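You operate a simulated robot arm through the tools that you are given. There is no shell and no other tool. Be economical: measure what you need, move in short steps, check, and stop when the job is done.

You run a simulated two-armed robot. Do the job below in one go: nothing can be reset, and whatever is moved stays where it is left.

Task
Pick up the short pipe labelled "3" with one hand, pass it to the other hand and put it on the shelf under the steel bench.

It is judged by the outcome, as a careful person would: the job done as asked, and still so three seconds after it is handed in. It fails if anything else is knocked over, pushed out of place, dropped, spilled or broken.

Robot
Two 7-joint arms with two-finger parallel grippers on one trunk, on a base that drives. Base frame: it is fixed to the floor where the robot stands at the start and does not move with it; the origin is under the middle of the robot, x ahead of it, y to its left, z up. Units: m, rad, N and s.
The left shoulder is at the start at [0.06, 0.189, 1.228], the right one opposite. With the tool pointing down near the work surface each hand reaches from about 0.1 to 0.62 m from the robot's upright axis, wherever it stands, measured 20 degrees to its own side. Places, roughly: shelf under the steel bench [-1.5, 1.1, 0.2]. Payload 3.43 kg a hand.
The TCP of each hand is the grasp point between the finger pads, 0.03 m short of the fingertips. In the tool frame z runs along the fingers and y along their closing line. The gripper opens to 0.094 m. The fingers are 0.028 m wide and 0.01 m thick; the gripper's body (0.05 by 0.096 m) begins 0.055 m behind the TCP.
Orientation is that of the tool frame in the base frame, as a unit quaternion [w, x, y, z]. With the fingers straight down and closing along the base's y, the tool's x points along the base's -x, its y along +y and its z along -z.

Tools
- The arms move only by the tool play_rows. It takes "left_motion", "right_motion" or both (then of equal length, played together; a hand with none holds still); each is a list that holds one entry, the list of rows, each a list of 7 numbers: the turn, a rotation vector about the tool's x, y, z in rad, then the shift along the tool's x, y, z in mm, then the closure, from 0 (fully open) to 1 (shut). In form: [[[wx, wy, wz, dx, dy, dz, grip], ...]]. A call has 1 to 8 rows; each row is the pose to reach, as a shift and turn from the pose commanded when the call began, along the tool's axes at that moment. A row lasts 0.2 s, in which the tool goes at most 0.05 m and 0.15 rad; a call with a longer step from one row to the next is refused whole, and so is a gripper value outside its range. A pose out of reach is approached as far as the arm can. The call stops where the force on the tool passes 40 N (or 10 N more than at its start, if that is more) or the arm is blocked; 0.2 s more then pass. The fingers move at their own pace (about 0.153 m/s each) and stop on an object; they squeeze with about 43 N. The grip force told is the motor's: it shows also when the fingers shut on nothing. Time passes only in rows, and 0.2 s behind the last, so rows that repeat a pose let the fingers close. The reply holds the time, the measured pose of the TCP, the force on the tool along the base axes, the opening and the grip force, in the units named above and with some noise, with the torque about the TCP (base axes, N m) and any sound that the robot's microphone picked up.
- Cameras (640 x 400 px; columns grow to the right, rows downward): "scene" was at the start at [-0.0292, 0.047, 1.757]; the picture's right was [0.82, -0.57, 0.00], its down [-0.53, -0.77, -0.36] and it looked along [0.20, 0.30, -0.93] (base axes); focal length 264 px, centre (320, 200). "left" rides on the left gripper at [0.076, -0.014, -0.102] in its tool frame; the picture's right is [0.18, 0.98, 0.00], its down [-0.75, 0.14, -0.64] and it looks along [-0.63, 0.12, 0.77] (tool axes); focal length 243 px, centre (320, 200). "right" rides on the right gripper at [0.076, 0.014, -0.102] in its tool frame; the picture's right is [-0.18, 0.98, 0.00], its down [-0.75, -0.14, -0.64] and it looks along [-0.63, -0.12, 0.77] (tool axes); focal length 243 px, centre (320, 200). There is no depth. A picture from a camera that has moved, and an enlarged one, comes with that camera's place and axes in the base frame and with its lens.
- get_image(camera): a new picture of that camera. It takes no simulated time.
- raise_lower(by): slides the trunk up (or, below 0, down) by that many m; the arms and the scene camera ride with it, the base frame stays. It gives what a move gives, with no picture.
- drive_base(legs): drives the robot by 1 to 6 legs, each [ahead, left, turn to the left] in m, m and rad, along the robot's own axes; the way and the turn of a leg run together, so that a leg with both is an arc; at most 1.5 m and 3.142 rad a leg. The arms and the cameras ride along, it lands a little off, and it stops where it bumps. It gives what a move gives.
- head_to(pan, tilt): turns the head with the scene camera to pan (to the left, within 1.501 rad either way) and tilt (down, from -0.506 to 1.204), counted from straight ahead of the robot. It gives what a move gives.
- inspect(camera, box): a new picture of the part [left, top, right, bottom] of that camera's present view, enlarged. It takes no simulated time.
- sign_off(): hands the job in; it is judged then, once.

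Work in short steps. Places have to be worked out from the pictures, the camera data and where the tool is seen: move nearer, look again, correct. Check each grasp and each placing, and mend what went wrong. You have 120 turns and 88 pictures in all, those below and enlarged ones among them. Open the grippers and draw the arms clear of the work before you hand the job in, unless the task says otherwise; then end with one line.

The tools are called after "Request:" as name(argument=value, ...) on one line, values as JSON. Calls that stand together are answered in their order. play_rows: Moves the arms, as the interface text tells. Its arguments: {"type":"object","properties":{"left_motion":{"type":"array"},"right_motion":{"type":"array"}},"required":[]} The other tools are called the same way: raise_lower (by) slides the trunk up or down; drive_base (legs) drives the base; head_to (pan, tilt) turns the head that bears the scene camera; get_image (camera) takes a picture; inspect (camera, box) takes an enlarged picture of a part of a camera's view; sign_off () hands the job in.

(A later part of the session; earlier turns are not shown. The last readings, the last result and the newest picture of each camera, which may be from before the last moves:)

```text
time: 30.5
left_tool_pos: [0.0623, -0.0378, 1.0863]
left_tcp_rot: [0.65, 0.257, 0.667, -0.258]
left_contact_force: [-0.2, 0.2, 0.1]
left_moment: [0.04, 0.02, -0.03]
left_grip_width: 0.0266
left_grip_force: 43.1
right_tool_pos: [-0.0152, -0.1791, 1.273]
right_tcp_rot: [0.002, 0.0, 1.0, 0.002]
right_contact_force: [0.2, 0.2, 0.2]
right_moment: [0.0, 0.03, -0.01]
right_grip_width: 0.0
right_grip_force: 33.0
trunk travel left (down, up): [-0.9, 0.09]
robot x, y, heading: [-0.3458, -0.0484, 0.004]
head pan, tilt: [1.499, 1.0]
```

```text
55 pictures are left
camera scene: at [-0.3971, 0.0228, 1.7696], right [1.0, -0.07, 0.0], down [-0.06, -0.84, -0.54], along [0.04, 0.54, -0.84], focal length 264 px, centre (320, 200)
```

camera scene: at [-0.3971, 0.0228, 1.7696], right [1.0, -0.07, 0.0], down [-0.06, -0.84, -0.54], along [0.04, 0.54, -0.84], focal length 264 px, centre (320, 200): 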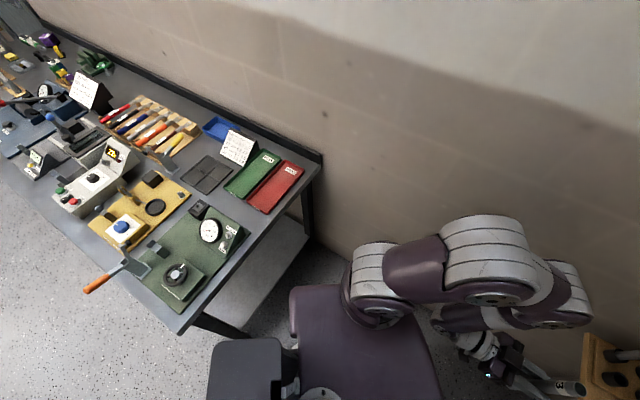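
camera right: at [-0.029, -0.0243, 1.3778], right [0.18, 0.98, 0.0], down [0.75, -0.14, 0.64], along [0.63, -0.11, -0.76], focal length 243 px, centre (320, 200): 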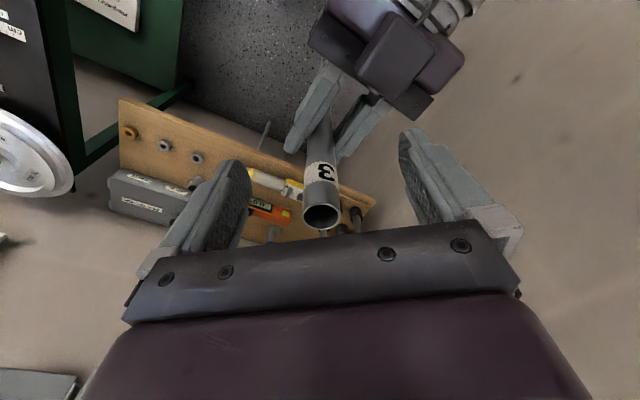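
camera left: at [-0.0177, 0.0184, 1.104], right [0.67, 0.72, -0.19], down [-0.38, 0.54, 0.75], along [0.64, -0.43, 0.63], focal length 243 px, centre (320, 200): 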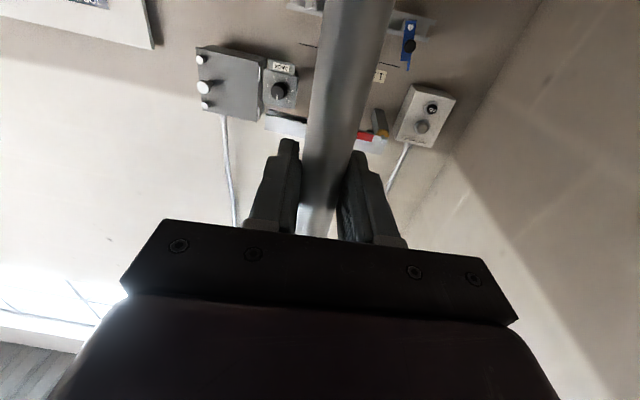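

The handover worked: the left hand has the pipe, and the right is clear. I'll set the pipe down upright on the shelf, so I want the left camera above the hand. I roll the left hand about its tool axis and lower the right arm to a slimmer pose.

Request:
play_rows(left_motion=[[[0, 0, 0.148, 0, 0, 0, 1], [0, 0, 0.296, 0, 0, 0, 1], [0, 0, 0.444, 0, 0, 0, 1], [0, 0, 0.592, 0, 0, 0, 1], [0, 0, 0.74, 0, 0, 0, 1], [0, 0, 0.888, 0, 0, 0, 1], [0, 0, 1.036, 0, 0, 0, 1], [0, 0, 1.184, 0, 0, 0, 1]]], right_motion=[[[0, 0, 0, 10, 0, 30, 1], [0, 0, 0, 20, 0, 60, 1], [0, 0, 0, 30, 0, 90, 1], [0, 0, 0, 40, 0, 120, 1], [0, 0, 0, 40, 0, 150, 1], [0, 0, 0, 40, 0, 160, 1], [0, 0, 0, 40, 0, 160, 1], [0, 0, 0, 40, 0, 160, 1]]])

```text
time: 32.3
left_tool_pos: [0.0636, -0.0377, 1.0859]
left_tcp_rot: [0.683, 0.585, 0.41, 0.15]
left_contact_force: [0.1, -0.3, -0.1]
left_moment: [0.01, 0.0, -0.02]
left_grip_width: 0.0266
left_grip_force: 42.8
right_tool_pos: [-0.0526, -0.1808, 1.1156]
right_tcp_rot: [0.002, 0.001, 1.0, 0.002]
right_contact_force: [-0.6, -0.2, 0.4]
right_moment: [0.01, 0.01, 0.02]
right_grip_width: 0.0
right_grip_force: 33.2
trunk travel left (down, up): [-0.9, 0.09]
robot x, y, heading: [-0.3389, -0.0511, 0.005]
head pan, tilt: [1.499, 1.0]
```

The roll is going smoothly, so I continue it.

Request:
play_rows(left_motion=[[[0, 0, 0.148, 0, 0, 0, 1], [0, 0, 0.296, 0, 0, 0, 1], [0, 0, 0.444, 0, 0, 0, 1], [0, 0, 0.592, 0, 0, 0, 1], [0, 0, 0.74, 0, 0, 0, 1], [0, 0, 0.888, 0, 0, 0, 1], [0, 0, 1.036, 0, 0, 0, 1], [0, 0, 1.184, 0, 0, 0, 1]]])

Request:
play_rows(left_motion=[[[0, 0, 0.148, 0, 0, 0, 1], [0, 0, 0.296, 0, 0, 0, 1], [0, 0, 0.444, 0, 0, 0, 1], [0, 0, 0.592, 0, 0, 0, 1], [0, 0, 0.74, 0, 0, 0, 1], [0, 0, 0.774, 0, 0, 0, 1]]])

Request:
get_image(camera="left")

Request:
head_to(pan=0.0, tilt=1.0)

Request:
get_image(camera="scene")

```text
time: 34.1
left_tool_pos: [0.0632, -0.0392, 1.0854]
left_tcp_rot: [0.484, 0.715, 0.013, 0.505]
left_contact_force: [-0.2, 0.4, -0.5]
left_moment: [0.0, 0.0, 0.01]
left_grip_width: 0.0264
left_grip_force: 43.5
right_tool_pos: [-0.0531, -0.1808, 1.116]
right_tcp_rot: [0.003, 0.0, 1.0, 0.003]
right_contact_force: [0.6, -0.6, 0.4]
right_moment: [0.02, 0.0, -0.01]
right_grip_width: 0.0002
right_grip_force: 32.8
trunk travel left (down, up): [-0.9, 0.09]
robot x, y, heading: [-0.3436, -0.0469, 0.004]
head pan, tilt: [1.499, 1.0]
```

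```text
time: 35.5
left_tool_pos: [0.0748, -0.044, 1.0878]
left_tcp_rot: [0.302, 0.684, -0.21, 0.63]
left_contact_force: [-1.1, -0.8, 0.5]
left_moment: [-0.01, 0.01, -0.02]
left_grip_width: 0.0262
left_grip_force: 43.3
left hand out of reach, approached as far as the arm can: row 5, 6
right_tool_pos: [-0.0534, -0.1806, 1.1164]
right_tcp_rot: [0.003, 0.0, 1.0, 0.002]
right_contact_force: [0.3, 0.1, 0.1]
right_moment: [-0.02, -0.04, -0.02]
right_grip_width: 0.0
right_grip_force: 32.6
trunk travel left (down, up): [-0.9, 0.09]
robot x, y, heading: [-0.3428, -0.048, -0.0]
head pan, tilt: [1.499, 1.0]
```

```text
54 pictures are left
camera left: at [0.0182, 0.044, 1.1616], right [-0.64, -0.7, 0.33], down [-0.65, 0.26, -0.71], along [0.41, -0.67, -0.62], focal length 243 px, centre (320, 200)
```

left: 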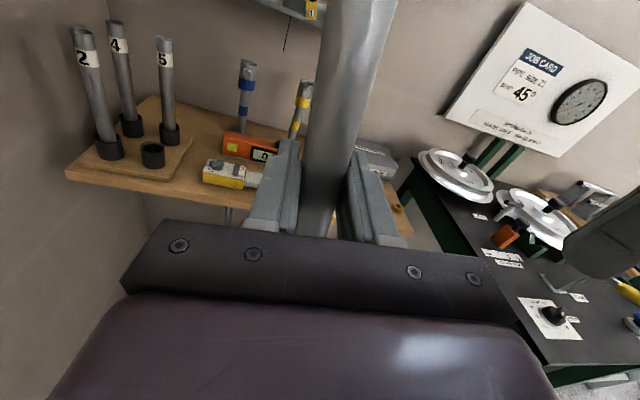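

```text
time: 37.1
left_tool_pos: [0.0744, -0.0435, 1.0874]
left_tcp_rot: [0.303, 0.684, -0.209, 0.63]
left_contact_force: [-0.1, 0.1, -0.8]
left_moment: [0.02, 0.01, 0.01]
left_grip_width: 0.0264
left_grip_force: 42.1
right_tool_pos: [-0.0532, -0.1793, 1.1172]
right_tcp_rot: [0.002, 0.0, 1.0, 0.002]
right_contact_force: [0.3, 0.0, 1.5]
right_moment: [0.0, -0.02, 0.0]
right_grip_width: 0.0
right_grip_force: 33.3
trunk travel left (down, up): [-0.9, 0.09]
robot x, y, heading: [-0.3437, -0.0464, 0.003]
head pan, tilt: [0.0, 1.0]
```

```text
53 pictures are left
camera scene: at [-0.3325, -0.0467, 1.7696], right [0.0, -1.0, 0.0], down [-0.84, 0.0, -0.54], along [0.54, 0.0, -0.84], focal length 264 px, centre (320, 200)
```

scene: 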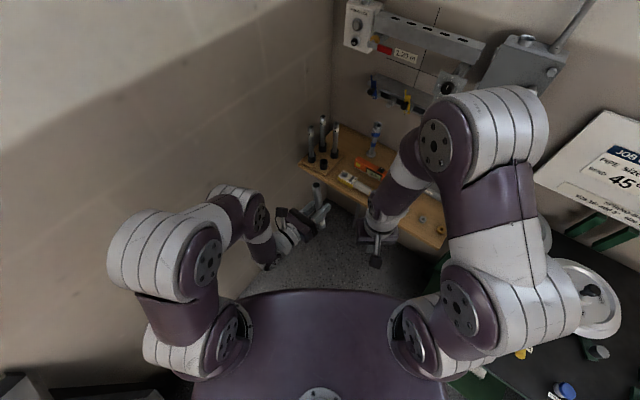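

The other fixtures are intact. The roll stops about 0.15 rad short of upright. I yaw the hand back towards straight ahead, where the wrist should have more margin, and check.

Request:
play_rows(left_motion=[[[0.14, 0, 0, 0, -15, 0, 1], [0.28, 0, 0, 0, -30, 0, 1], [0.42, 0, 0, 0, -45, 0, 1], [0.56, 0, 0, 0, -60, 0, 1], [0.6, 0, 0, 0, -60, 0, 1], [0.6, 0, 0, 0, -60, 0, 1]]])

```text
time: 38.5
left_tool_pos: [0.1148, 0.0011, 1.0803]
left_tcp_rot: [0.087, 0.744, -0.013, 0.663]
left_contact_force: [-0.5, -0.9, -0.1]
left_moment: [-0.01, -0.02, 0.0]
left_grip_width: 0.0265
left_grip_force: 43.0
right_tool_pos: [-0.0533, -0.1803, 1.1165]
right_tcp_rot: [0.003, 0.0, 1.0, 0.001]
right_contact_force: [-1.0, 0.1, -0.6]
right_moment: [0.04, 0.03, -0.02]
right_grip_width: 0.0004
right_grip_force: 32.5
trunk travel left (down, up): [-0.9, 0.09]
robot x, y, heading: [-0.3428, -0.0443, -0.003]
head pan, tilt: [0.0, 1.0]
```

The tool now points forward, still off by about 6° in pitch and 5.5° in roll. I correct both.

Request:
play_rows(left_motion=[[[0, 0.05, 0.055, 0, 0, 0, 1], [0, 0.105, 0.112, 0, 0, 0, 1], [0, 0.105, 0.112, 0, 0, 0, 1]]])

```text
time: 39.3
left_tool_pos: [0.1136, 0.0027, 1.0803]
left_tcp_rot: [0.05, 0.705, -0.051, 0.706]
left_contact_force: [-0.7, 0.4, 0.0]
left_moment: [0.01, 0.01, 0.01]
left_grip_width: 0.0263
left_grip_force: 42.6
right_tool_pos: [-0.0542, -0.1805, 1.1161]
right_tcp_rot: [0.002, 0.001, 1.0, 0.002]
right_contact_force: [-1.1, 0.0, -0.4]
right_moment: [0.0, -0.03, 0.02]
right_grip_width: 0.0001
right_grip_force: 32.7
trunk travel left (down, up): [-0.9, 0.09]
robot x, y, heading: [-0.3407, -0.0467, -0.002]
head pan, tilt: [0.0, 1.0]
```

The tool is level with the pipe upright. I raise the trunk for clearance and turn left 0.93 rad, so my back points down the aisle and I'll face the way into the bench front.

Request:
raise_lower(by=0.08)

Request:
drive_base(legs=[[0, 0, 0.93]])

Request:
head_to(pan=1.4, tilt=0.9)

Request:
get_image(camera="scene")

Request:
head_to(pan=-1.5, tilt=0.9)

Request:
get_image(camera="scene")

```text
time: 40.4
left_tool_pos: [0.1144, -0.0002, 1.1595]
left_tcp_rot: [0.05, 0.706, -0.05, 0.705]
left_contact_force: [0.1, 0.1, -0.2]
left_moment: [-0.02, 0.01, 0.0]
left_grip_width: 0.0261
left_grip_force: 43.5
right_tool_pos: [-0.0536, -0.1811, 1.1956]
right_tcp_rot: [0.003, 0.0, 1.0, 0.002]
right_contact_force: [0.1, 0.4, -0.4]
right_moment: [-0.02, -0.01, -0.02]
right_grip_width: 0.0003
right_grip_force: 32.2
trunk travel left (down, up): [-0.98, 0.01]
robot x, y, heading: [-0.3399, -0.0494, -0.008]
head pan, tilt: [0.0, 1.0]
```

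```text
time: 43.3
left_tool_pos: [-0.1149, 0.3506, 1.1602]
left_tcp_rot: [-0.278, 0.65, 0.277, 0.651]
left_contact_force: [-0.1, -0.8, -0.2]
left_moment: [0.01, -0.04, 0.0]
left_grip_width: 0.0265
left_grip_force: 43.3
right_tool_pos: [-0.0647, 0.1075, 1.1955]
right_tcp_rot: [0.001, -0.456, 0.89, 0.003]
right_contact_force: [0.1, 0.0, 0.5]
right_moment: [0.0, 0.01, -0.02]
right_grip_width: 0.0
right_grip_force: 33.0
trunk travel left (down, up): [-0.98, 0.01]
robot x, y, heading: [-0.344, -0.0469, 0.942]
head pan, tilt: [0.0, 1.0]
```

```text
time: 44.8
left_tool_pos: [-0.115, 0.3505, 1.1603]
left_tcp_rot: [-0.276, 0.651, 0.277, 0.651]
left_contact_force: [-0.6, -0.6, 0.2]
left_moment: [0.04, -0.03, 0.0]
left_grip_width: 0.0267
left_grip_force: 43.3
right_tool_pos: [-0.0657, 0.1085, 1.1952]
right_tcp_rot: [0.001, -0.457, 0.89, 0.002]
right_contact_force: [-0.3, 1.1, -0.5]
right_moment: [0.02, 0.01, 0.02]
right_grip_width: 0.0
right_grip_force: 32.7
trunk travel left (down, up): [-0.98, 0.01]
robot x, y, heading: [-0.3393, -0.0488, 0.944]
head pan, tilt: [1.4, 0.901]
```

```text
52 pictures are left
camera scene: at [-0.4301, -0.0411, 1.8568], right [0.71, 0.7, 0.0], down [0.55, -0.56, -0.62], along [-0.43, 0.44, -0.78], focal length 264 px, centre (320, 200)
```

scene: 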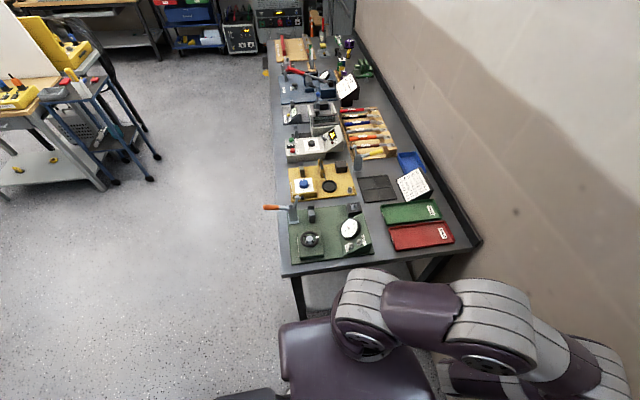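

```text
time: 47.3
left_tool_pos: [-0.1151, 0.3515, 1.1594]
left_tcp_rot: [-0.276, 0.651, 0.276, 0.651]
left_contact_force: [-0.3, 0.5, -0.5]
left_moment: [0.0, 0.0, 0.0]
left_grip_width: 0.0263
left_grip_force: 42.5
right_tool_pos: [-0.066, 0.108, 1.1949]
right_tcp_rot: [0.002, -0.456, 0.89, 0.002]
right_contact_force: [0.1, 0.3, 1.4]
right_moment: [0.02, -0.02, 0.02]
right_grip_width: 0.0
right_grip_force: 33.3
trunk travel left (down, up): [-0.98, 0.01]
robot x, y, heading: [-0.3433, -0.0464, 0.949]
head pan, tilt: [-1.499, 0.901]
```

```text
51 pictures are left
camera scene: at [-0.313, -0.1348, 1.8568], right [-0.53, -0.85, 0.0], down [-0.67, 0.41, -0.62], along [0.53, -0.33, -0.78], focal length 264 px, centre (320, 200)
```

scene: 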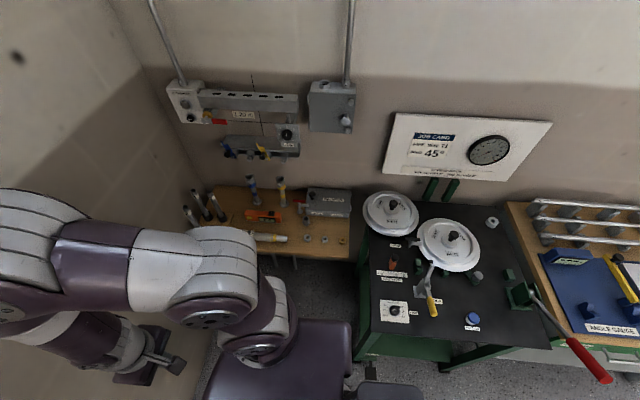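

The way is as I judged: bench front corner at (-0.80, 0.14), aisle about 0.8 m wide, and a red lever sticking out near (-0.68, -0.86) that I must stay clear of. I step to the aisle centre and back up 0.5 m.

Request:
drive_base(legs=[[0, 0.07, 0], [-0.25, 0, 0], [-0.25, 0, 0]])

Request:
get_image(camera="scene")

```text
time: 51.2
left_tool_pos: [-0.4645, -0.0105, 1.1591]
left_tcp_rot: [-0.279, 0.65, 0.279, 0.65]
left_contact_force: [0.0, 0.0, -0.2]
left_moment: [0.02, -0.02, -0.01]
left_grip_width: 0.0265
left_grip_force: 43.1
right_tool_pos: [-0.4111, -0.2509, 1.1951]
right_tcp_rot: [0.001, -0.461, 0.887, 0.004]
right_contact_force: [-0.2, 0.4, 0.3]
right_moment: [0.01, -0.03, -0.02]
right_grip_width: 0.0
right_grip_force: 32.8
trunk travel left (down, up): [-0.98, 0.01]
robot x, y, heading: [-0.6853, -0.4111, 0.958]
head pan, tilt: [-1.499, 0.901]
```

```text
50 pictures are left
camera scene: at [-0.6568, -0.4972, 1.8569], right [-0.52, -0.86, 0.0], down [-0.67, 0.4, -0.62], along [0.53, -0.32, -0.78], focal length 264 px, centre (320, 200)
```

scene: 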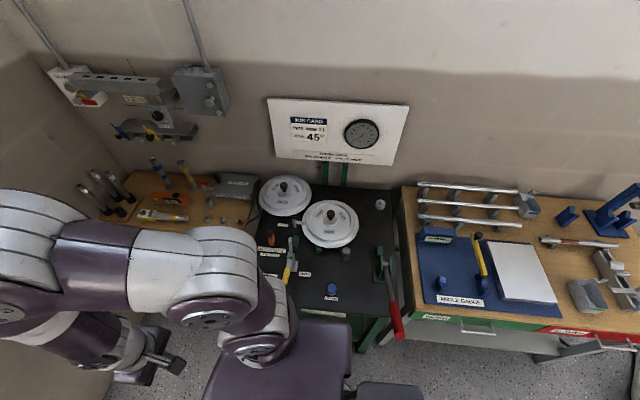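

No contact. I'm abreast of the lever with clearance, so I move diagonally back-left, then left along the bench front.

Request:
drive_base(legs=[[-0.1, 0.2, 0], [-0.15, 0.3, 0], [0, 0.45, 0]])

Request:
head_to(pan=0.3, tilt=0.9)

Request:
get_image(camera="scene")

```text
time: 57.0
left_tool_pos: [-1.3774, 0.3217, 1.1586]
left_tcp_rot: [-0.283, 0.649, 0.28, 0.649]
left_contact_force: [0.2, -0.1, -0.3]
left_moment: [-0.04, 0.01, 0.06]
left_grip_width: 0.0263
left_grip_force: 42.7
right_tool_pos: [-1.3239, 0.0805, 1.1956]
right_tcp_rot: [0.001, -0.462, 0.887, 0.004]
right_contact_force: [-0.4, -0.3, -0.4]
right_moment: [-0.02, 0.0, -0.02]
right_grip_width: 0.0001
right_grip_force: 33.1
trunk travel left (down, up): [-0.98, 0.01]
robot x, y, heading: [-1.5948, -0.0797, 0.958]
head pan, tilt: [-1.499, 0.901]
```

```text
time: 58.8
left_tool_pos: [-1.377, 0.3233, 1.16]
left_tcp_rot: [-0.282, 0.649, 0.281, 0.649]
left_contact_force: [-0.3, -0.3, -0.6]
left_moment: [0.01, 0.01, 0.02]
left_grip_width: 0.0263
left_grip_force: 43.1
right_tool_pos: [-1.3248, 0.0814, 1.1948]
right_tcp_rot: [0.001, -0.463, 0.886, 0.003]
right_contact_force: [0.0, 0.7, -1.0]
right_moment: [0.0, 0.04, 0.0]
right_grip_width: 0.0002
right_grip_force: 33.0
trunk travel left (down, up): [-0.98, 0.01]
robot x, y, heading: [-1.6004, -0.0796, 0.959]
head pan, tilt: [0.3, 0.901]
```

```text
49 pictures are left
camera scene: at [-1.6108, -0.0547, 1.8568], right [0.95, -0.31, 0.0], down [-0.24, -0.75, -0.62], along [0.19, 0.59, -0.78], focal length 264 px, centre (320, 200)
```

scene: 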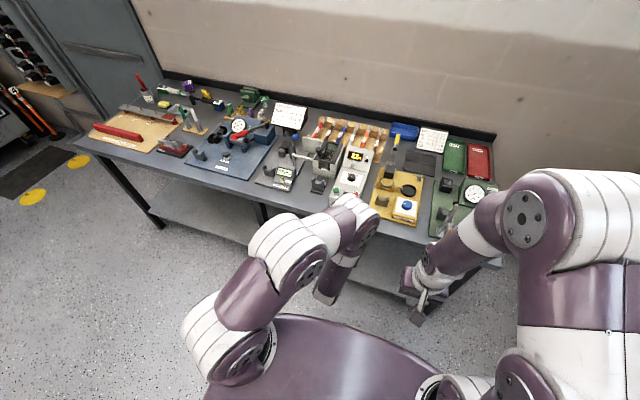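

I'm facing the bench, about 0.66 m from its front edge. I enlarge the shelf below it to find its front edge and the legs.

Request:
inspect(camera="scene", box=[130, 150, 450, 350])

```text
2.00 times, centred on (290, 250) of scene
camera zoom: at [-1.6108, -0.0547, 1.8568], right [0.95, -0.31, 0.0], down [-0.24, -0.75, -0.62], along [0.19, 0.59, -0.78], focal length 528 px, centre (380, 100)
```

zoom: 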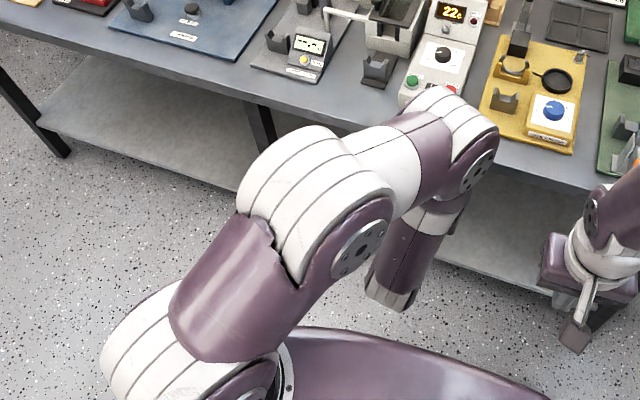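

Shelf front edge lies about 4 cm inside the bench edge at z≈0.2, with a clear opening between the end leg and the middle leg. The left hand is centred in it, still 0.2 m outside the edge. I lower the trunk 0.80 m here.

Request:
raise_lower(by=-0.8)

Request:
get_image(camera="left")

Request:
get_image(camera="scene")

```text
refused: -0.8 is not a number from -0.4 to 0.4
```

```text
47 pictures are left
camera left: at [-1.4584, 0.2584, 1.2338], right [0.72, -0.67, 0.18], down [-0.34, -0.56, -0.75], along [0.61, 0.48, -0.63], focal length 243 px, centre (320, 200)
```

left: 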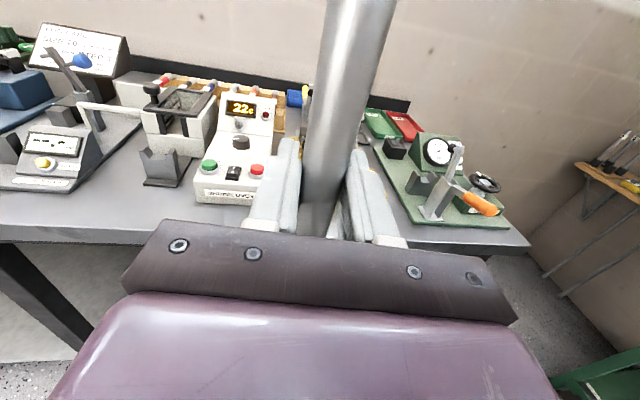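

```text
46 pictures are left
camera scene: at [-1.6108, -0.0547, 1.8568], right [0.95, -0.31, 0.0], down [-0.24, -0.75, -0.62], along [0.19, 0.59, -0.78], focal length 264 px, centre (320, 200)
```

scene: 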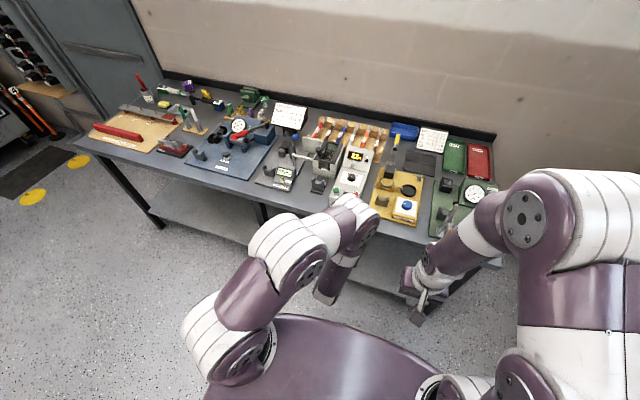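

The trunk moves at most 0.4 m per call, so I lower in two steps. The hand is outside the bench edge, with only floor beneath.

Request:
raise_lower(by=-0.4)

Request:
raise_lower(by=-0.38)

Request:
get_image(camera="left")

Request:
get_image(camera="scene")

Request:
get_image(camera="right")

```text
time: 62.6
left_tool_pos: [-1.3788, 0.3229, 0.7606]
left_tcp_rot: [-0.281, 0.649, 0.281, 0.649]
left_contact_force: [-0.4, 0.5, -1.0]
left_moment: [0.04, 0.01, 0.02]
left_grip_width: 0.0263
left_grip_force: 42.9
right_tool_pos: [-1.3242, 0.0819, 0.796]
right_tcp_rot: [0.002, -0.463, 0.886, 0.003]
right_contact_force: [-0.6, 0.6, 0.5]
right_moment: [0.03, 0.01, 0.01]
right_grip_width: 0.0
right_grip_force: 33.3
trunk travel left (down, up): [-0.58, 0.41]
robot x, y, heading: [-1.5987, -0.0767, 0.96]
head pan, tilt: [0.3, 0.901]
```

```text
time: 66.2
left_tool_pos: [-1.3782, 0.3222, 0.3806]
left_tcp_rot: [-0.28, 0.649, 0.281, 0.649]
left_contact_force: [0.1, 0.2, -0.1]
left_moment: [-0.01, 0.0, -0.03]
left_grip_width: 0.0264
left_grip_force: 42.9
right_tool_pos: [-1.3244, 0.0801, 0.4155]
right_tcp_rot: [0.001, -0.463, 0.887, 0.003]
right_contact_force: [-0.7, 0.0, -0.3]
right_moment: [-0.02, -0.01, 0.0]
right_grip_width: 0.0003
right_grip_force: 32.7
trunk travel left (down, up): [-0.2, 0.79]
robot x, y, heading: [-1.6014, -0.0794, 0.96]
head pan, tilt: [0.3, 0.901]
```

```text
45 pictures are left
camera left: at [-1.4587, 0.2584, 0.4538], right [0.72, -0.67, 0.18], down [-0.34, -0.56, -0.75], along [0.61, 0.48, -0.63], focal length 243 px, centre (320, 200)
```

left: 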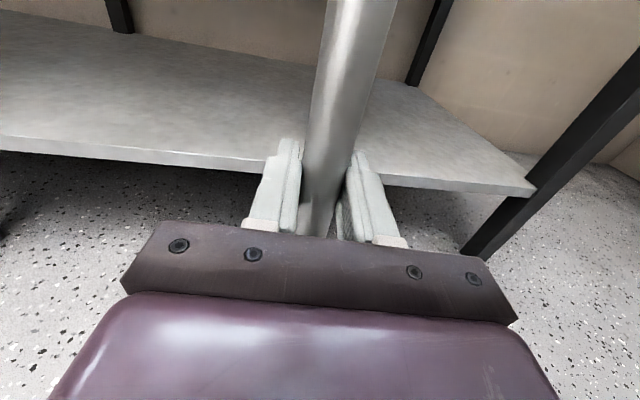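

```text
44 pictures are left
camera scene: at [-1.6111, -0.0547, 1.0768], right [0.95, -0.31, 0.0], down [-0.24, -0.75, -0.62], along [0.19, 0.59, -0.78], focal length 264 px, centre (320, 200)
```

scene: 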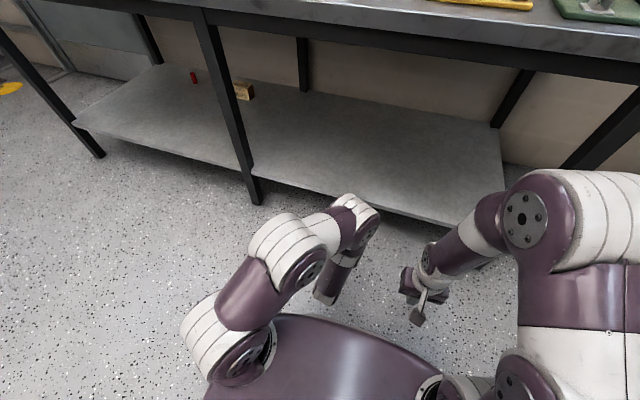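

```text
43 pictures are left
camera right: at [-1.3801, 0.0275, 0.5168], right [-0.7, 0.71, 0.0], down [0.55, 0.53, 0.64], along [0.46, 0.45, -0.76], focal length 243 px, centre (320, 200)
```

right: 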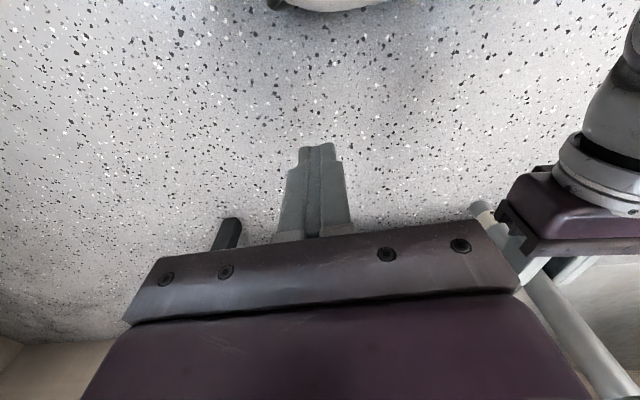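

The shelf is clear here, with only small items far to the left, and my base is about 0.27 m in radius. The pipe's lower end is at z≈0.27, about 7 cm above the shelf. I drive 0.25 m forward.

Request:
drive_base(legs=[[0.25, 0, 0]])

Request:
get_image(camera="left")

Request:
get_image(camera="scene")

```text
time: 68.1
left_tool_pos: [-1.232, 0.5308, 0.3803]
left_tcp_rot: [-0.281, 0.649, 0.281, 0.649]
left_contact_force: [-0.2, -0.6, -0.3]
left_moment: [-0.04, 0.0, 0.01]
left_grip_width: 0.0262
left_grip_force: 43.2
right_tool_pos: [-1.1796, 0.2893, 0.4153]
right_tcp_rot: [0.002, -0.461, 0.887, 0.002]
right_contact_force: [0.5, 0.0, -0.4]
right_moment: [-0.04, -0.02, 0.03]
right_grip_width: 0.0
right_grip_force: 33.2
trunk travel left (down, up): [-0.2, 0.79]
robot x, y, heading: [-1.4533, 0.134, 0.954]
head pan, tilt: [0.3, 0.901]
```

```text
42 pictures are left
camera left: at [-1.3129, 0.4662, 0.4538], right [0.72, -0.67, 0.18], down [-0.34, -0.56, -0.75], along [0.61, 0.48, -0.63], focal length 243 px, centre (320, 200)
```

left: 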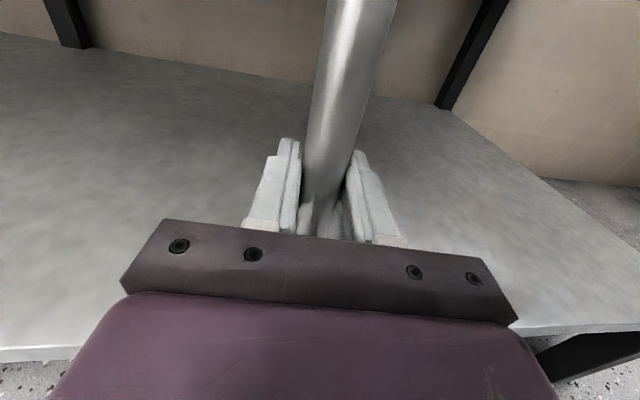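

```text
41 pictures are left
camera scene: at [-1.4656, 0.1532, 1.0768], right [0.95, -0.31, 0.0], down [-0.24, -0.75, -0.62], along [0.19, 0.59, -0.78], focal length 264 px, centre (320, 200)
```

scene: 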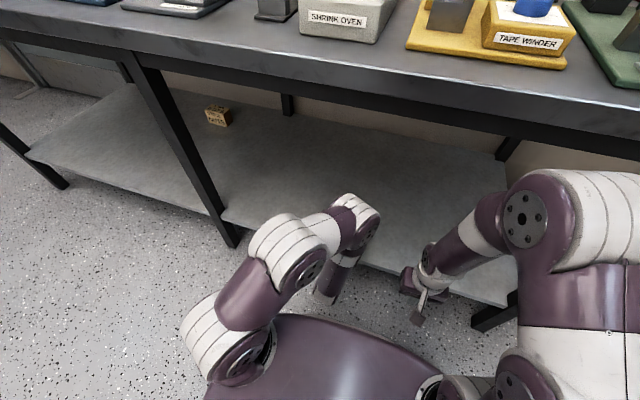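

The hand is now at the shelf's front edge. I extend the arm 160 mm inward along the tool axis.

Request:
play_rows(left_motion=[[[0, 0, 0, 0, 0, 35, 1], [0, 0, 0, 0, 0, 70, 1], [0, 0, 0, 0, 0, 105, 1], [0, 0, 0, 0, 0, 140, 1], [0, 0, 0, 0, 0, 160, 1], [0, 0, 0, 0, 0, 160, 1]]])

Request:
get_image(camera="left")

Request:
get_image(camera="scene")

```text
time: 69.5
left_tool_pos: [-1.1582, 0.6248, 0.3742]
left_tcp_rot: [-0.245, 0.63, 0.32, 0.664]
left_contact_force: [0.2, -0.1, 0.2]
left_moment: [0.03, 0.0, 0.01]
left_grip_width: 0.0261
left_grip_force: 42.9
left hand out of reach, approached as far as the arm can: row 1, 2, 3, 4, 5, 6
right_tool_pos: [-1.179, 0.2889, 0.4147]
right_tcp_rot: [0.001, -0.462, 0.887, 0.002]
right_contact_force: [-0.3, 0.7, -0.2]
right_moment: [-0.02, 0.03, 0.01]
right_grip_width: 0.0001
right_grip_force: 33.0
trunk travel left (down, up): [-0.2, 0.79]
robot x, y, heading: [-1.4546, 0.1306, 0.965]
head pan, tilt: [0.3, 0.901]
```

```text
40 pictures are left
camera left: at [-1.2459, 0.5649, 0.4463], right [0.7, -0.65, 0.3], down [-0.27, -0.62, -0.73], along [0.66, 0.44, -0.61], focal length 243 px, centre (320, 200)
```

left: 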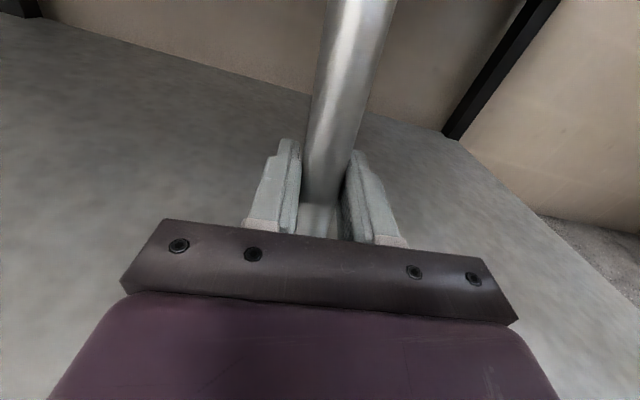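

```text
39 pictures are left
camera scene: at [-1.4656, 0.1534, 1.0768], right [0.95, -0.31, 0.0], down [-0.24, -0.75, -0.62], along [0.19, 0.59, -0.78], focal length 264 px, centre (320, 200)
```

scene: 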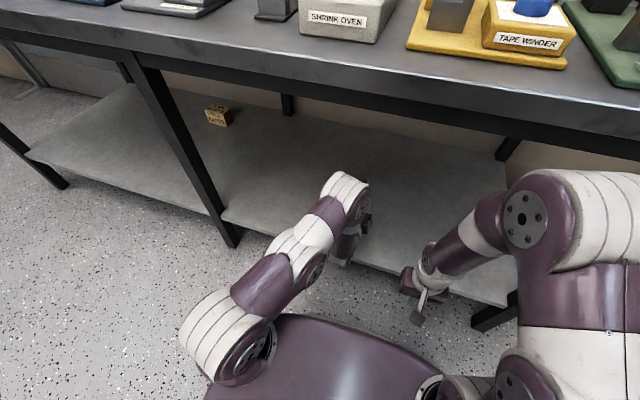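

The wrist runs into its roll limit when stretched, leaving a 6.7° tilt. I pull back 70 mm and restore the roll, tuck the right hand back a little, and will use the base for the remaining distance.

Request:
play_rows(left_motion=[[[0, 0, 0.0, 0, 0, -30, 1], [0, 0, 0.03, 0, 0, -60, 1], [0, 0, 0.08, 0, 0, -75, 1], [0, 0, 0.117, 0, 0, -75, 1], [0, 0, 0.117, 0, 0, -75, 1]]], right_motion=[[[0, 0, 0, 20, 0, 0, 1], [0, 0, 0, 40, 0, 0, 1], [0, 0, 0, 60, 0, 0, 1], [0, 0, 0, 60, 0, 0, 1], [0, 0, 0, 60, 0, 0, 1]]])

```text
time: 70.1
left_tool_pos: [-1.1959, 0.5832, 0.3746]
left_tcp_rot: [-0.253, 0.635, 0.311, 0.661]
left_contact_force: [0.0, 1.2, -0.6]
left_moment: [0.0, -0.01, 0.02]
left_grip_width: 0.0266
left_grip_force: 43.5
right_tool_pos: [-1.1991, 0.2687, 0.4177]
right_tcp_rot: [0.01, -0.466, 0.885, 0.01]
right_contact_force: [2.2, 4.3, 11.6]
right_moment: [-1.34, 0.94, -0.08]
right_grip_width: 0.0
right_grip_force: 32.9
trunk travel left (down, up): [-0.2, 0.79]
robot x, y, heading: [-1.4498, 0.1297, 0.954]
head pan, tilt: [0.3, 0.901]
stopped in row 3 (right hand): the force on the tool passed its limit (the readings are from after the stop); the commanded pose is now the measured one
```

Pulling back made the right fingers touch my own base, since the trunk is low. I undo that with the right hand, forward and up, and finish restoring the left.

Request:
play_rows(left_motion=[[[0, 0, 0.0, 0, 0, -20, 1], [0, 0, 0.03, 0, 0, -35, 1], [0, 0, 0.08, 0, 0, -35, 1], [0, 0, 0.1, 0, 0, -35, 1], [0, 0, 0.1, 0, 0, -35, 1]]], right_motion=[[[0, 0, 0, -15, 0, -5, 1], [0, 0, 0, -30, 0, -20, 1], [0, 0, 0, -30, 0, -50, 1], [0, 0, 0, -30, 0, -60, 1], [0, 0, 0, -30, 0, -60, 1]]])

```text
time: 71.3
left_tool_pos: [-1.2225, 0.5552, 0.3756]
left_tcp_rot: [-0.288, 0.649, 0.279, 0.647]
left_contact_force: [0.0, -0.5, -0.1]
left_moment: [0.02, -0.02, 0.04]
left_grip_width: 0.0264
left_grip_force: 42.7
left hand out of reach, approached as far as the arm can: row 4, 5
right_tool_pos: [-1.1821, 0.2895, 0.4797]
right_tcp_rot: [0.008, -0.466, 0.885, 0.009]
right_contact_force: [0.1, -0.5, -0.4]
right_moment: [0.02, 0.05, 0.04]
right_grip_width: 0.0
right_grip_force: 32.9
trunk travel left (down, up): [-0.2, 0.79]
robot x, y, heading: [-1.4524, 0.1286, 0.96]
head pan, tilt: [0.3, 0.901]
```

The left hand is upright again. I drive 0.13 m forward to bring the pipe well over the shelf.

Request:
drive_base(legs=[[0.13, 0, 0]])

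Request:
get_image(camera="left")

Request:
get_image(camera="right")

```text
time: 72.6
left_tool_pos: [-1.1458, 0.6628, 0.3758]
left_tcp_rot: [-0.286, 0.649, 0.279, 0.647]
left_contact_force: [-0.1, 0.1, 0.2]
left_moment: [-0.01, 0.02, -0.03]
left_grip_width: 0.0266
left_grip_force: 42.6
right_tool_pos: [-1.1068, 0.3956, 0.4782]
right_tcp_rot: [0.009, -0.465, 0.885, 0.01]
right_contact_force: [0.5, -0.2, 0.0]
right_moment: [0.0, -0.03, 0.03]
right_grip_width: 0.0
right_grip_force: 32.6
trunk travel left (down, up): [-0.2, 0.79]
robot x, y, heading: [-1.3761, 0.2412, 0.962]
head pan, tilt: [0.3, 0.901]
```

```text
38 pictures are left
camera left: at [-1.2255, 0.5966, 0.4497], right [0.72, -0.67, 0.18], down [-0.34, -0.56, -0.76], along [0.6, 0.49, -0.63], focal length 243 px, centre (320, 200)
```

left: 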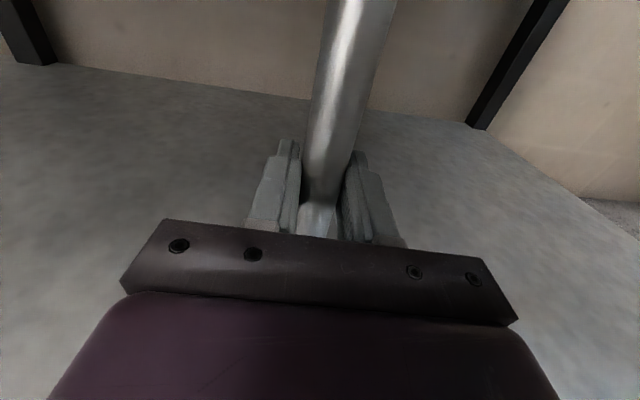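

```text
37 pictures are left
camera right: at [-1.1622, 0.3403, 0.5781], right [-0.7, 0.71, 0.01], down [0.54, 0.52, 0.66], along [0.46, 0.47, -0.75], focal length 243 px, centre (320, 200)
```

right: 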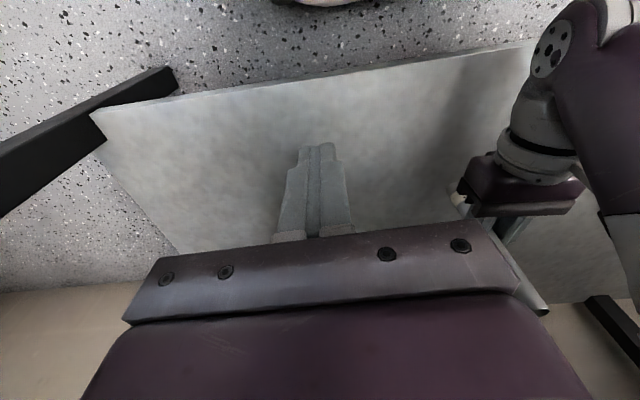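

The pipe's top end shows in the right camera exactly where an upright pipe should project, so it is vertical, about 0.15 m inside the shelf edge. I lower the trunk 45 mm first.

Request:
raise_lower(by=-0.045)

Request:
inspect(camera="right", box=[420, 150, 580, 330])

```text
time: 73.5
left_tool_pos: [-1.1445, 0.6616, 0.3335]
left_tcp_rot: [-0.286, 0.646, 0.278, 0.651]
left_contact_force: [5.1, 3.1, 26.3]
left_moment: [0.45, -0.71, -0.01]
left_grip_width: 0.0217
left_grip_force: 43.0
right_tool_pos: [-1.1061, 0.3956, 0.4339]
right_tcp_rot: [0.01, -0.464, 0.886, 0.01]
right_contact_force: [0.3, 0.0, -0.5]
right_moment: [-0.03, 0.0, -0.03]
right_grip_width: 0.0
right_grip_force: 33.0
trunk travel left (down, up): [-0.155, 0.835]
robot x, y, heading: [-1.3789, 0.2379, 0.959]
head pan, tilt: [0.3, 0.901]
```

```text
2.22 times, centred on (500, 240) of right
camera zoom: at [-1.1625, 0.3395, 0.5336], right [-0.7, 0.71, 0.01], down [0.54, 0.52, 0.66], along [0.46, 0.47, -0.75], focal length 539 px, centre (-80, 111)
```

zoom: 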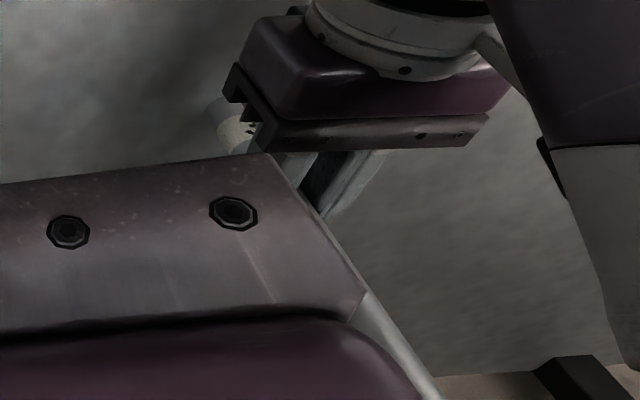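

The pipe is already standing on the shelf: 26 N upward. I raise the trunk a few millimetres to relieve the load, then re-check.

Request:
raise_lower(by=0.004)

Request:
get_image(camera="left")

Request:
get_image(camera="right")

```text
time: 74.0
left_tool_pos: [-1.1468, 0.6614, 0.3332]
left_tcp_rot: [-0.285, 0.65, 0.28, 0.646]
left_contact_force: [1.1, -1.4, 6.9]
left_moment: [-0.05, -0.23, -0.05]
left_grip_width: 0.0217
left_grip_force: 43.6
right_tool_pos: [-1.1066, 0.396, 0.4375]
right_tcp_rot: [0.01, -0.464, 0.886, 0.009]
right_contact_force: [0.7, 0.1, 0.4]
right_moment: [-0.01, 0.01, 0.03]
right_grip_width: 0.0001
right_grip_force: 33.2
trunk travel left (down, up): [-0.159, 0.831]
robot x, y, heading: [-1.3784, 0.2353, 0.954]
head pan, tilt: [0.3, 0.901]
```

```text
35 pictures are left
camera left: at [-1.2259, 0.5961, 0.4079], right [0.72, -0.67, 0.17], down [-0.34, -0.56, -0.75], along [0.6, 0.48, -0.63], focal length 243 px, centre (320, 200)
```

left: 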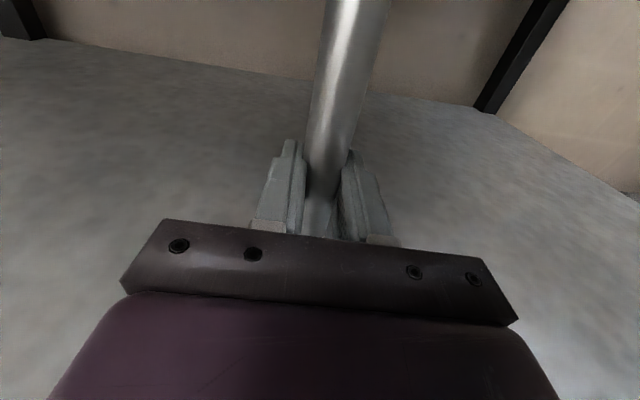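

```text
34 pictures are left
camera right: at [-1.1623, 0.34, 0.537], right [-0.7, 0.71, 0.01], down [0.54, 0.52, 0.66], along [0.46, 0.47, -0.75], focal length 243 px, centre (320, 200)
```

right: 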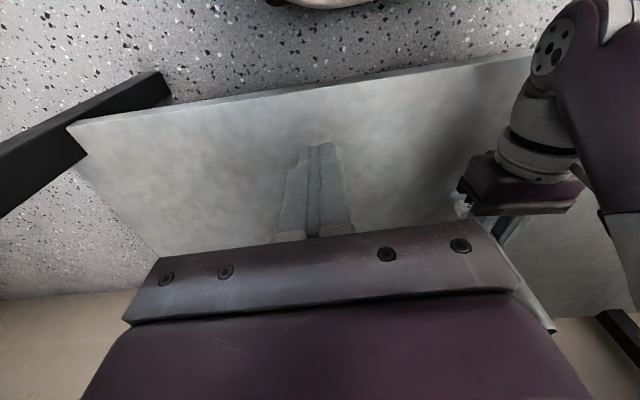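

The grip width dropped to 21.7 mm, so the pipe may have shifted in the fingers. I enlarge both views to judge its attitude before releasing.

Request:
inspect(camera="left", box=[230, 0, 430, 250])

Request:
inspect(camera="right", box=[430, 160, 600, 350])

```text
1.60 times, centred on (330, 125) of left
camera zoom: at [-1.2259, 0.5961, 0.4079], right [0.72, -0.67, 0.17], down [-0.34, -0.56, -0.75], along [0.6, 0.48, -0.63], focal length 388 px, centre (304, 320)
```

zoom: 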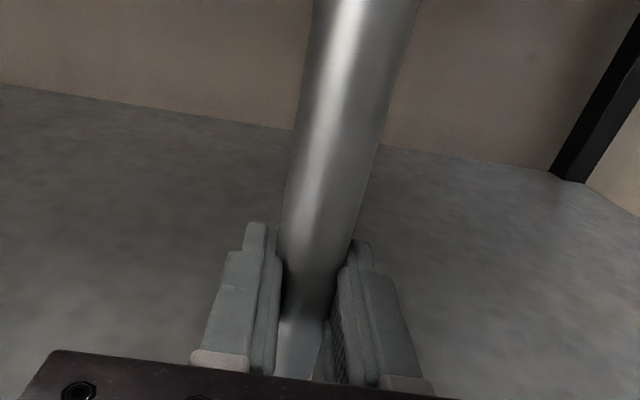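

```text
2.11 times, centred on (515, 255) of right
camera zoom: at [-1.1623, 0.34, 0.537], right [-0.7, 0.71, 0.01], down [0.54, 0.52, 0.66], along [0.46, 0.47, -0.75], focal length 511 px, centre (-90, 84)
```

zoom: 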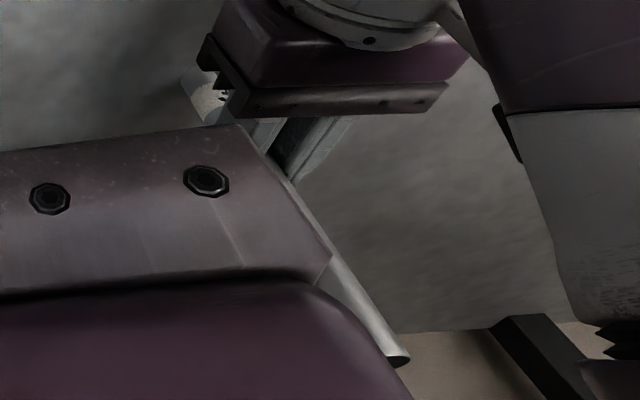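

Measured in both views, the pipe is upright to within about 3° and has settled slightly forward in the pads with its flat end on the shelf. I relieve the last of the load with another 1 mm, then open the fingers slowly.

Request:
raise_lower(by=0.001)

Request:
play_rows(left_motion=[[[0, 0, 0, 0, 0, 0, 0.72], [0, 0, 0, 0, 0, 0, 0.68], [0, 0, 0, 0, 0, 0, 0.64], [0, 0, 0, 0, 0, 0, 0.6]]])

Request:
get_image(camera="left")

```text
time: 74.5
left_tool_pos: [-1.1462, 0.6626, 0.3348]
left_tcp_rot: [-0.286, 0.65, 0.278, 0.646]
left_contact_force: [0.7, 0.2, -0.6]
left_moment: [-0.05, 0.03, 0.0]
left_grip_width: 0.0217
left_grip_force: 42.2
right_tool_pos: [-1.1065, 0.396, 0.4389]
right_tcp_rot: [0.008, -0.466, 0.885, 0.01]
right_contact_force: [0.7, 0.1, -0.5]
right_moment: [0.01, 0.02, -0.01]
right_grip_width: 0.0001
right_grip_force: 32.9
trunk travel left (down, up): [-0.16, 0.83]
robot x, y, heading: [-1.3793, 0.2391, 0.96]
head pan, tilt: [0.3, 0.901]
```

```text
time: 75.5
left_tool_pos: [-1.1446, 0.6629, 0.3365]
left_tcp_rot: [-0.286, 0.649, 0.28, 0.647]
left_contact_force: [-0.2, -0.3, 0.6]
left_moment: [0.04, 0.01, 0.02]
left_grip_width: 0.0375
left_grip_force: 0.1
right_tool_pos: [-1.106, 0.3973, 0.4379]
right_tcp_rot: [0.009, -0.463, 0.886, 0.009]
right_contact_force: [-0.5, -0.1, 0.3]
right_moment: [0.06, -0.01, 0.01]
right_grip_width: 0.0002
right_grip_force: 32.6
trunk travel left (down, up): [-0.16, 0.83]
robot x, y, heading: [-1.3784, 0.241, 0.959]
head pan, tilt: [0.3, 0.901]
```

```text
31 pictures are left
camera left: at [-1.2255, 0.5966, 0.4097], right [0.72, -0.67, 0.18], down [-0.34, -0.56, -0.76], along [0.6, 0.49, -0.63], focal length 243 px, centre (320, 200)
```

left: 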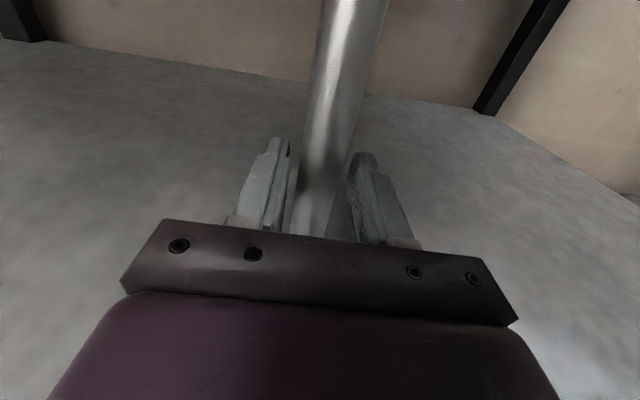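

The pipe stands free between the opened fingers. I open fully, then draw straight back along the tool axis.

Request:
play_rows(left_motion=[[[0, 0, 0, 0, 0, 0, 0.3], [0, 0, 0, 0, 0, 0, 0.0], [0, 0, 0, 0, 0, 0, 0.0]]])

Request:
get_image(camera="left")

```text
time: 76.3
left_tool_pos: [-1.1459, 0.6612, 0.3358]
left_tcp_rot: [-0.286, 0.649, 0.279, 0.648]
left_contact_force: [0.0, -0.1, -0.3]
left_moment: [0.02, -0.01, 0.0]
left_grip_width: 0.0938
left_grip_force: 0.1
right_tool_pos: [-1.107, 0.3972, 0.4382]
right_tcp_rot: [0.008, -0.464, 0.886, 0.01]
right_contact_force: [0.2, -0.9, 0.3]
right_moment: [0.02, 0.0, 0.03]
right_grip_width: 0.0005
right_grip_force: 33.0
trunk travel left (down, up): [-0.16, 0.83]
robot x, y, heading: [-1.377, 0.2338, 0.958]
head pan, tilt: [0.3, 0.901]
```

```text
30 pictures are left
camera left: at [-1.2255, 0.5966, 0.4097], right [0.72, -0.67, 0.18], down [-0.34, -0.56, -0.76], along [0.6, 0.49, -0.63], focal length 243 px, centre (320, 200)
```

left: 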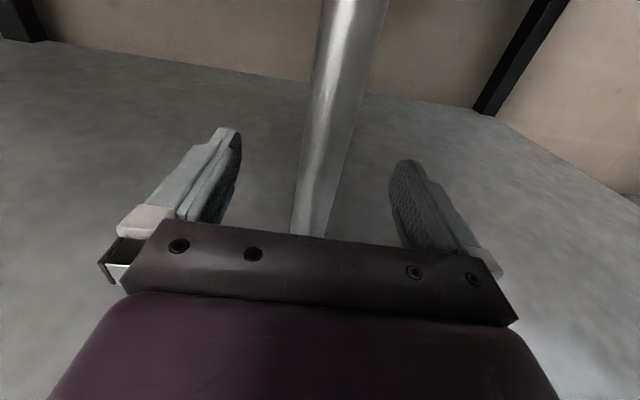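

It still stands upright. I back away with the base, along the hand's own axis.

Request:
drive_base(legs=[[-0.1, 0.014, 0], [-0.15, 0.0, 0]])

Request:
get_image(camera="left")

Request:
get_image(camera="scene")

```text
time: 78.4
left_tool_pos: [-1.2987, 0.4654, 0.336]
left_tcp_rot: [-0.284, 0.65, 0.278, 0.648]
left_contact_force: [-0.2, -1.1, 0.8]
left_moment: [0.04, 0.0, 0.01]
left_grip_width: 0.0939
left_grip_force: 0.1
right_tool_pos: [-1.2602, 0.1995, 0.4387]
right_tcp_rot: [0.008, -0.463, 0.886, 0.01]
right_contact_force: [-0.3, 1.0, 0.0]
right_moment: [-0.01, 0.03, 0.02]
right_grip_width: 0.0002
right_grip_force: 32.6
trunk travel left (down, up): [-0.16, 0.83]
robot x, y, heading: [-1.5358, 0.0432, 0.953]
head pan, tilt: [0.3, 0.901]
```

```text
29 pictures are left
camera left: at [-1.3789, 0.4007, 0.4096], right [0.72, -0.67, 0.18], down [-0.34, -0.56, -0.76], along [0.61, 0.48, -0.63], focal length 243 px, centre (320, 200)
```

left: 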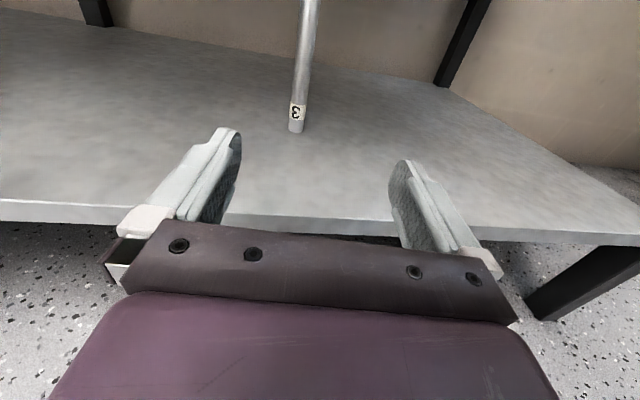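

```text
28 pictures are left
camera scene: at [-1.5443, 0.0663, 1.0368], right [0.95, -0.31, 0.0], down [-0.25, -0.74, -0.62], along [0.19, 0.59, -0.78], focal length 264 px, centre (320, 200)
```

scene: 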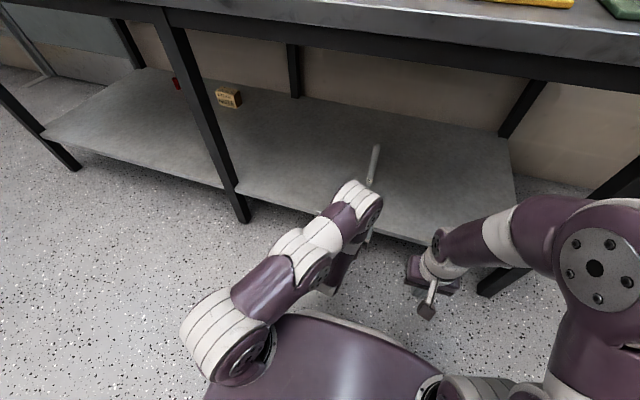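

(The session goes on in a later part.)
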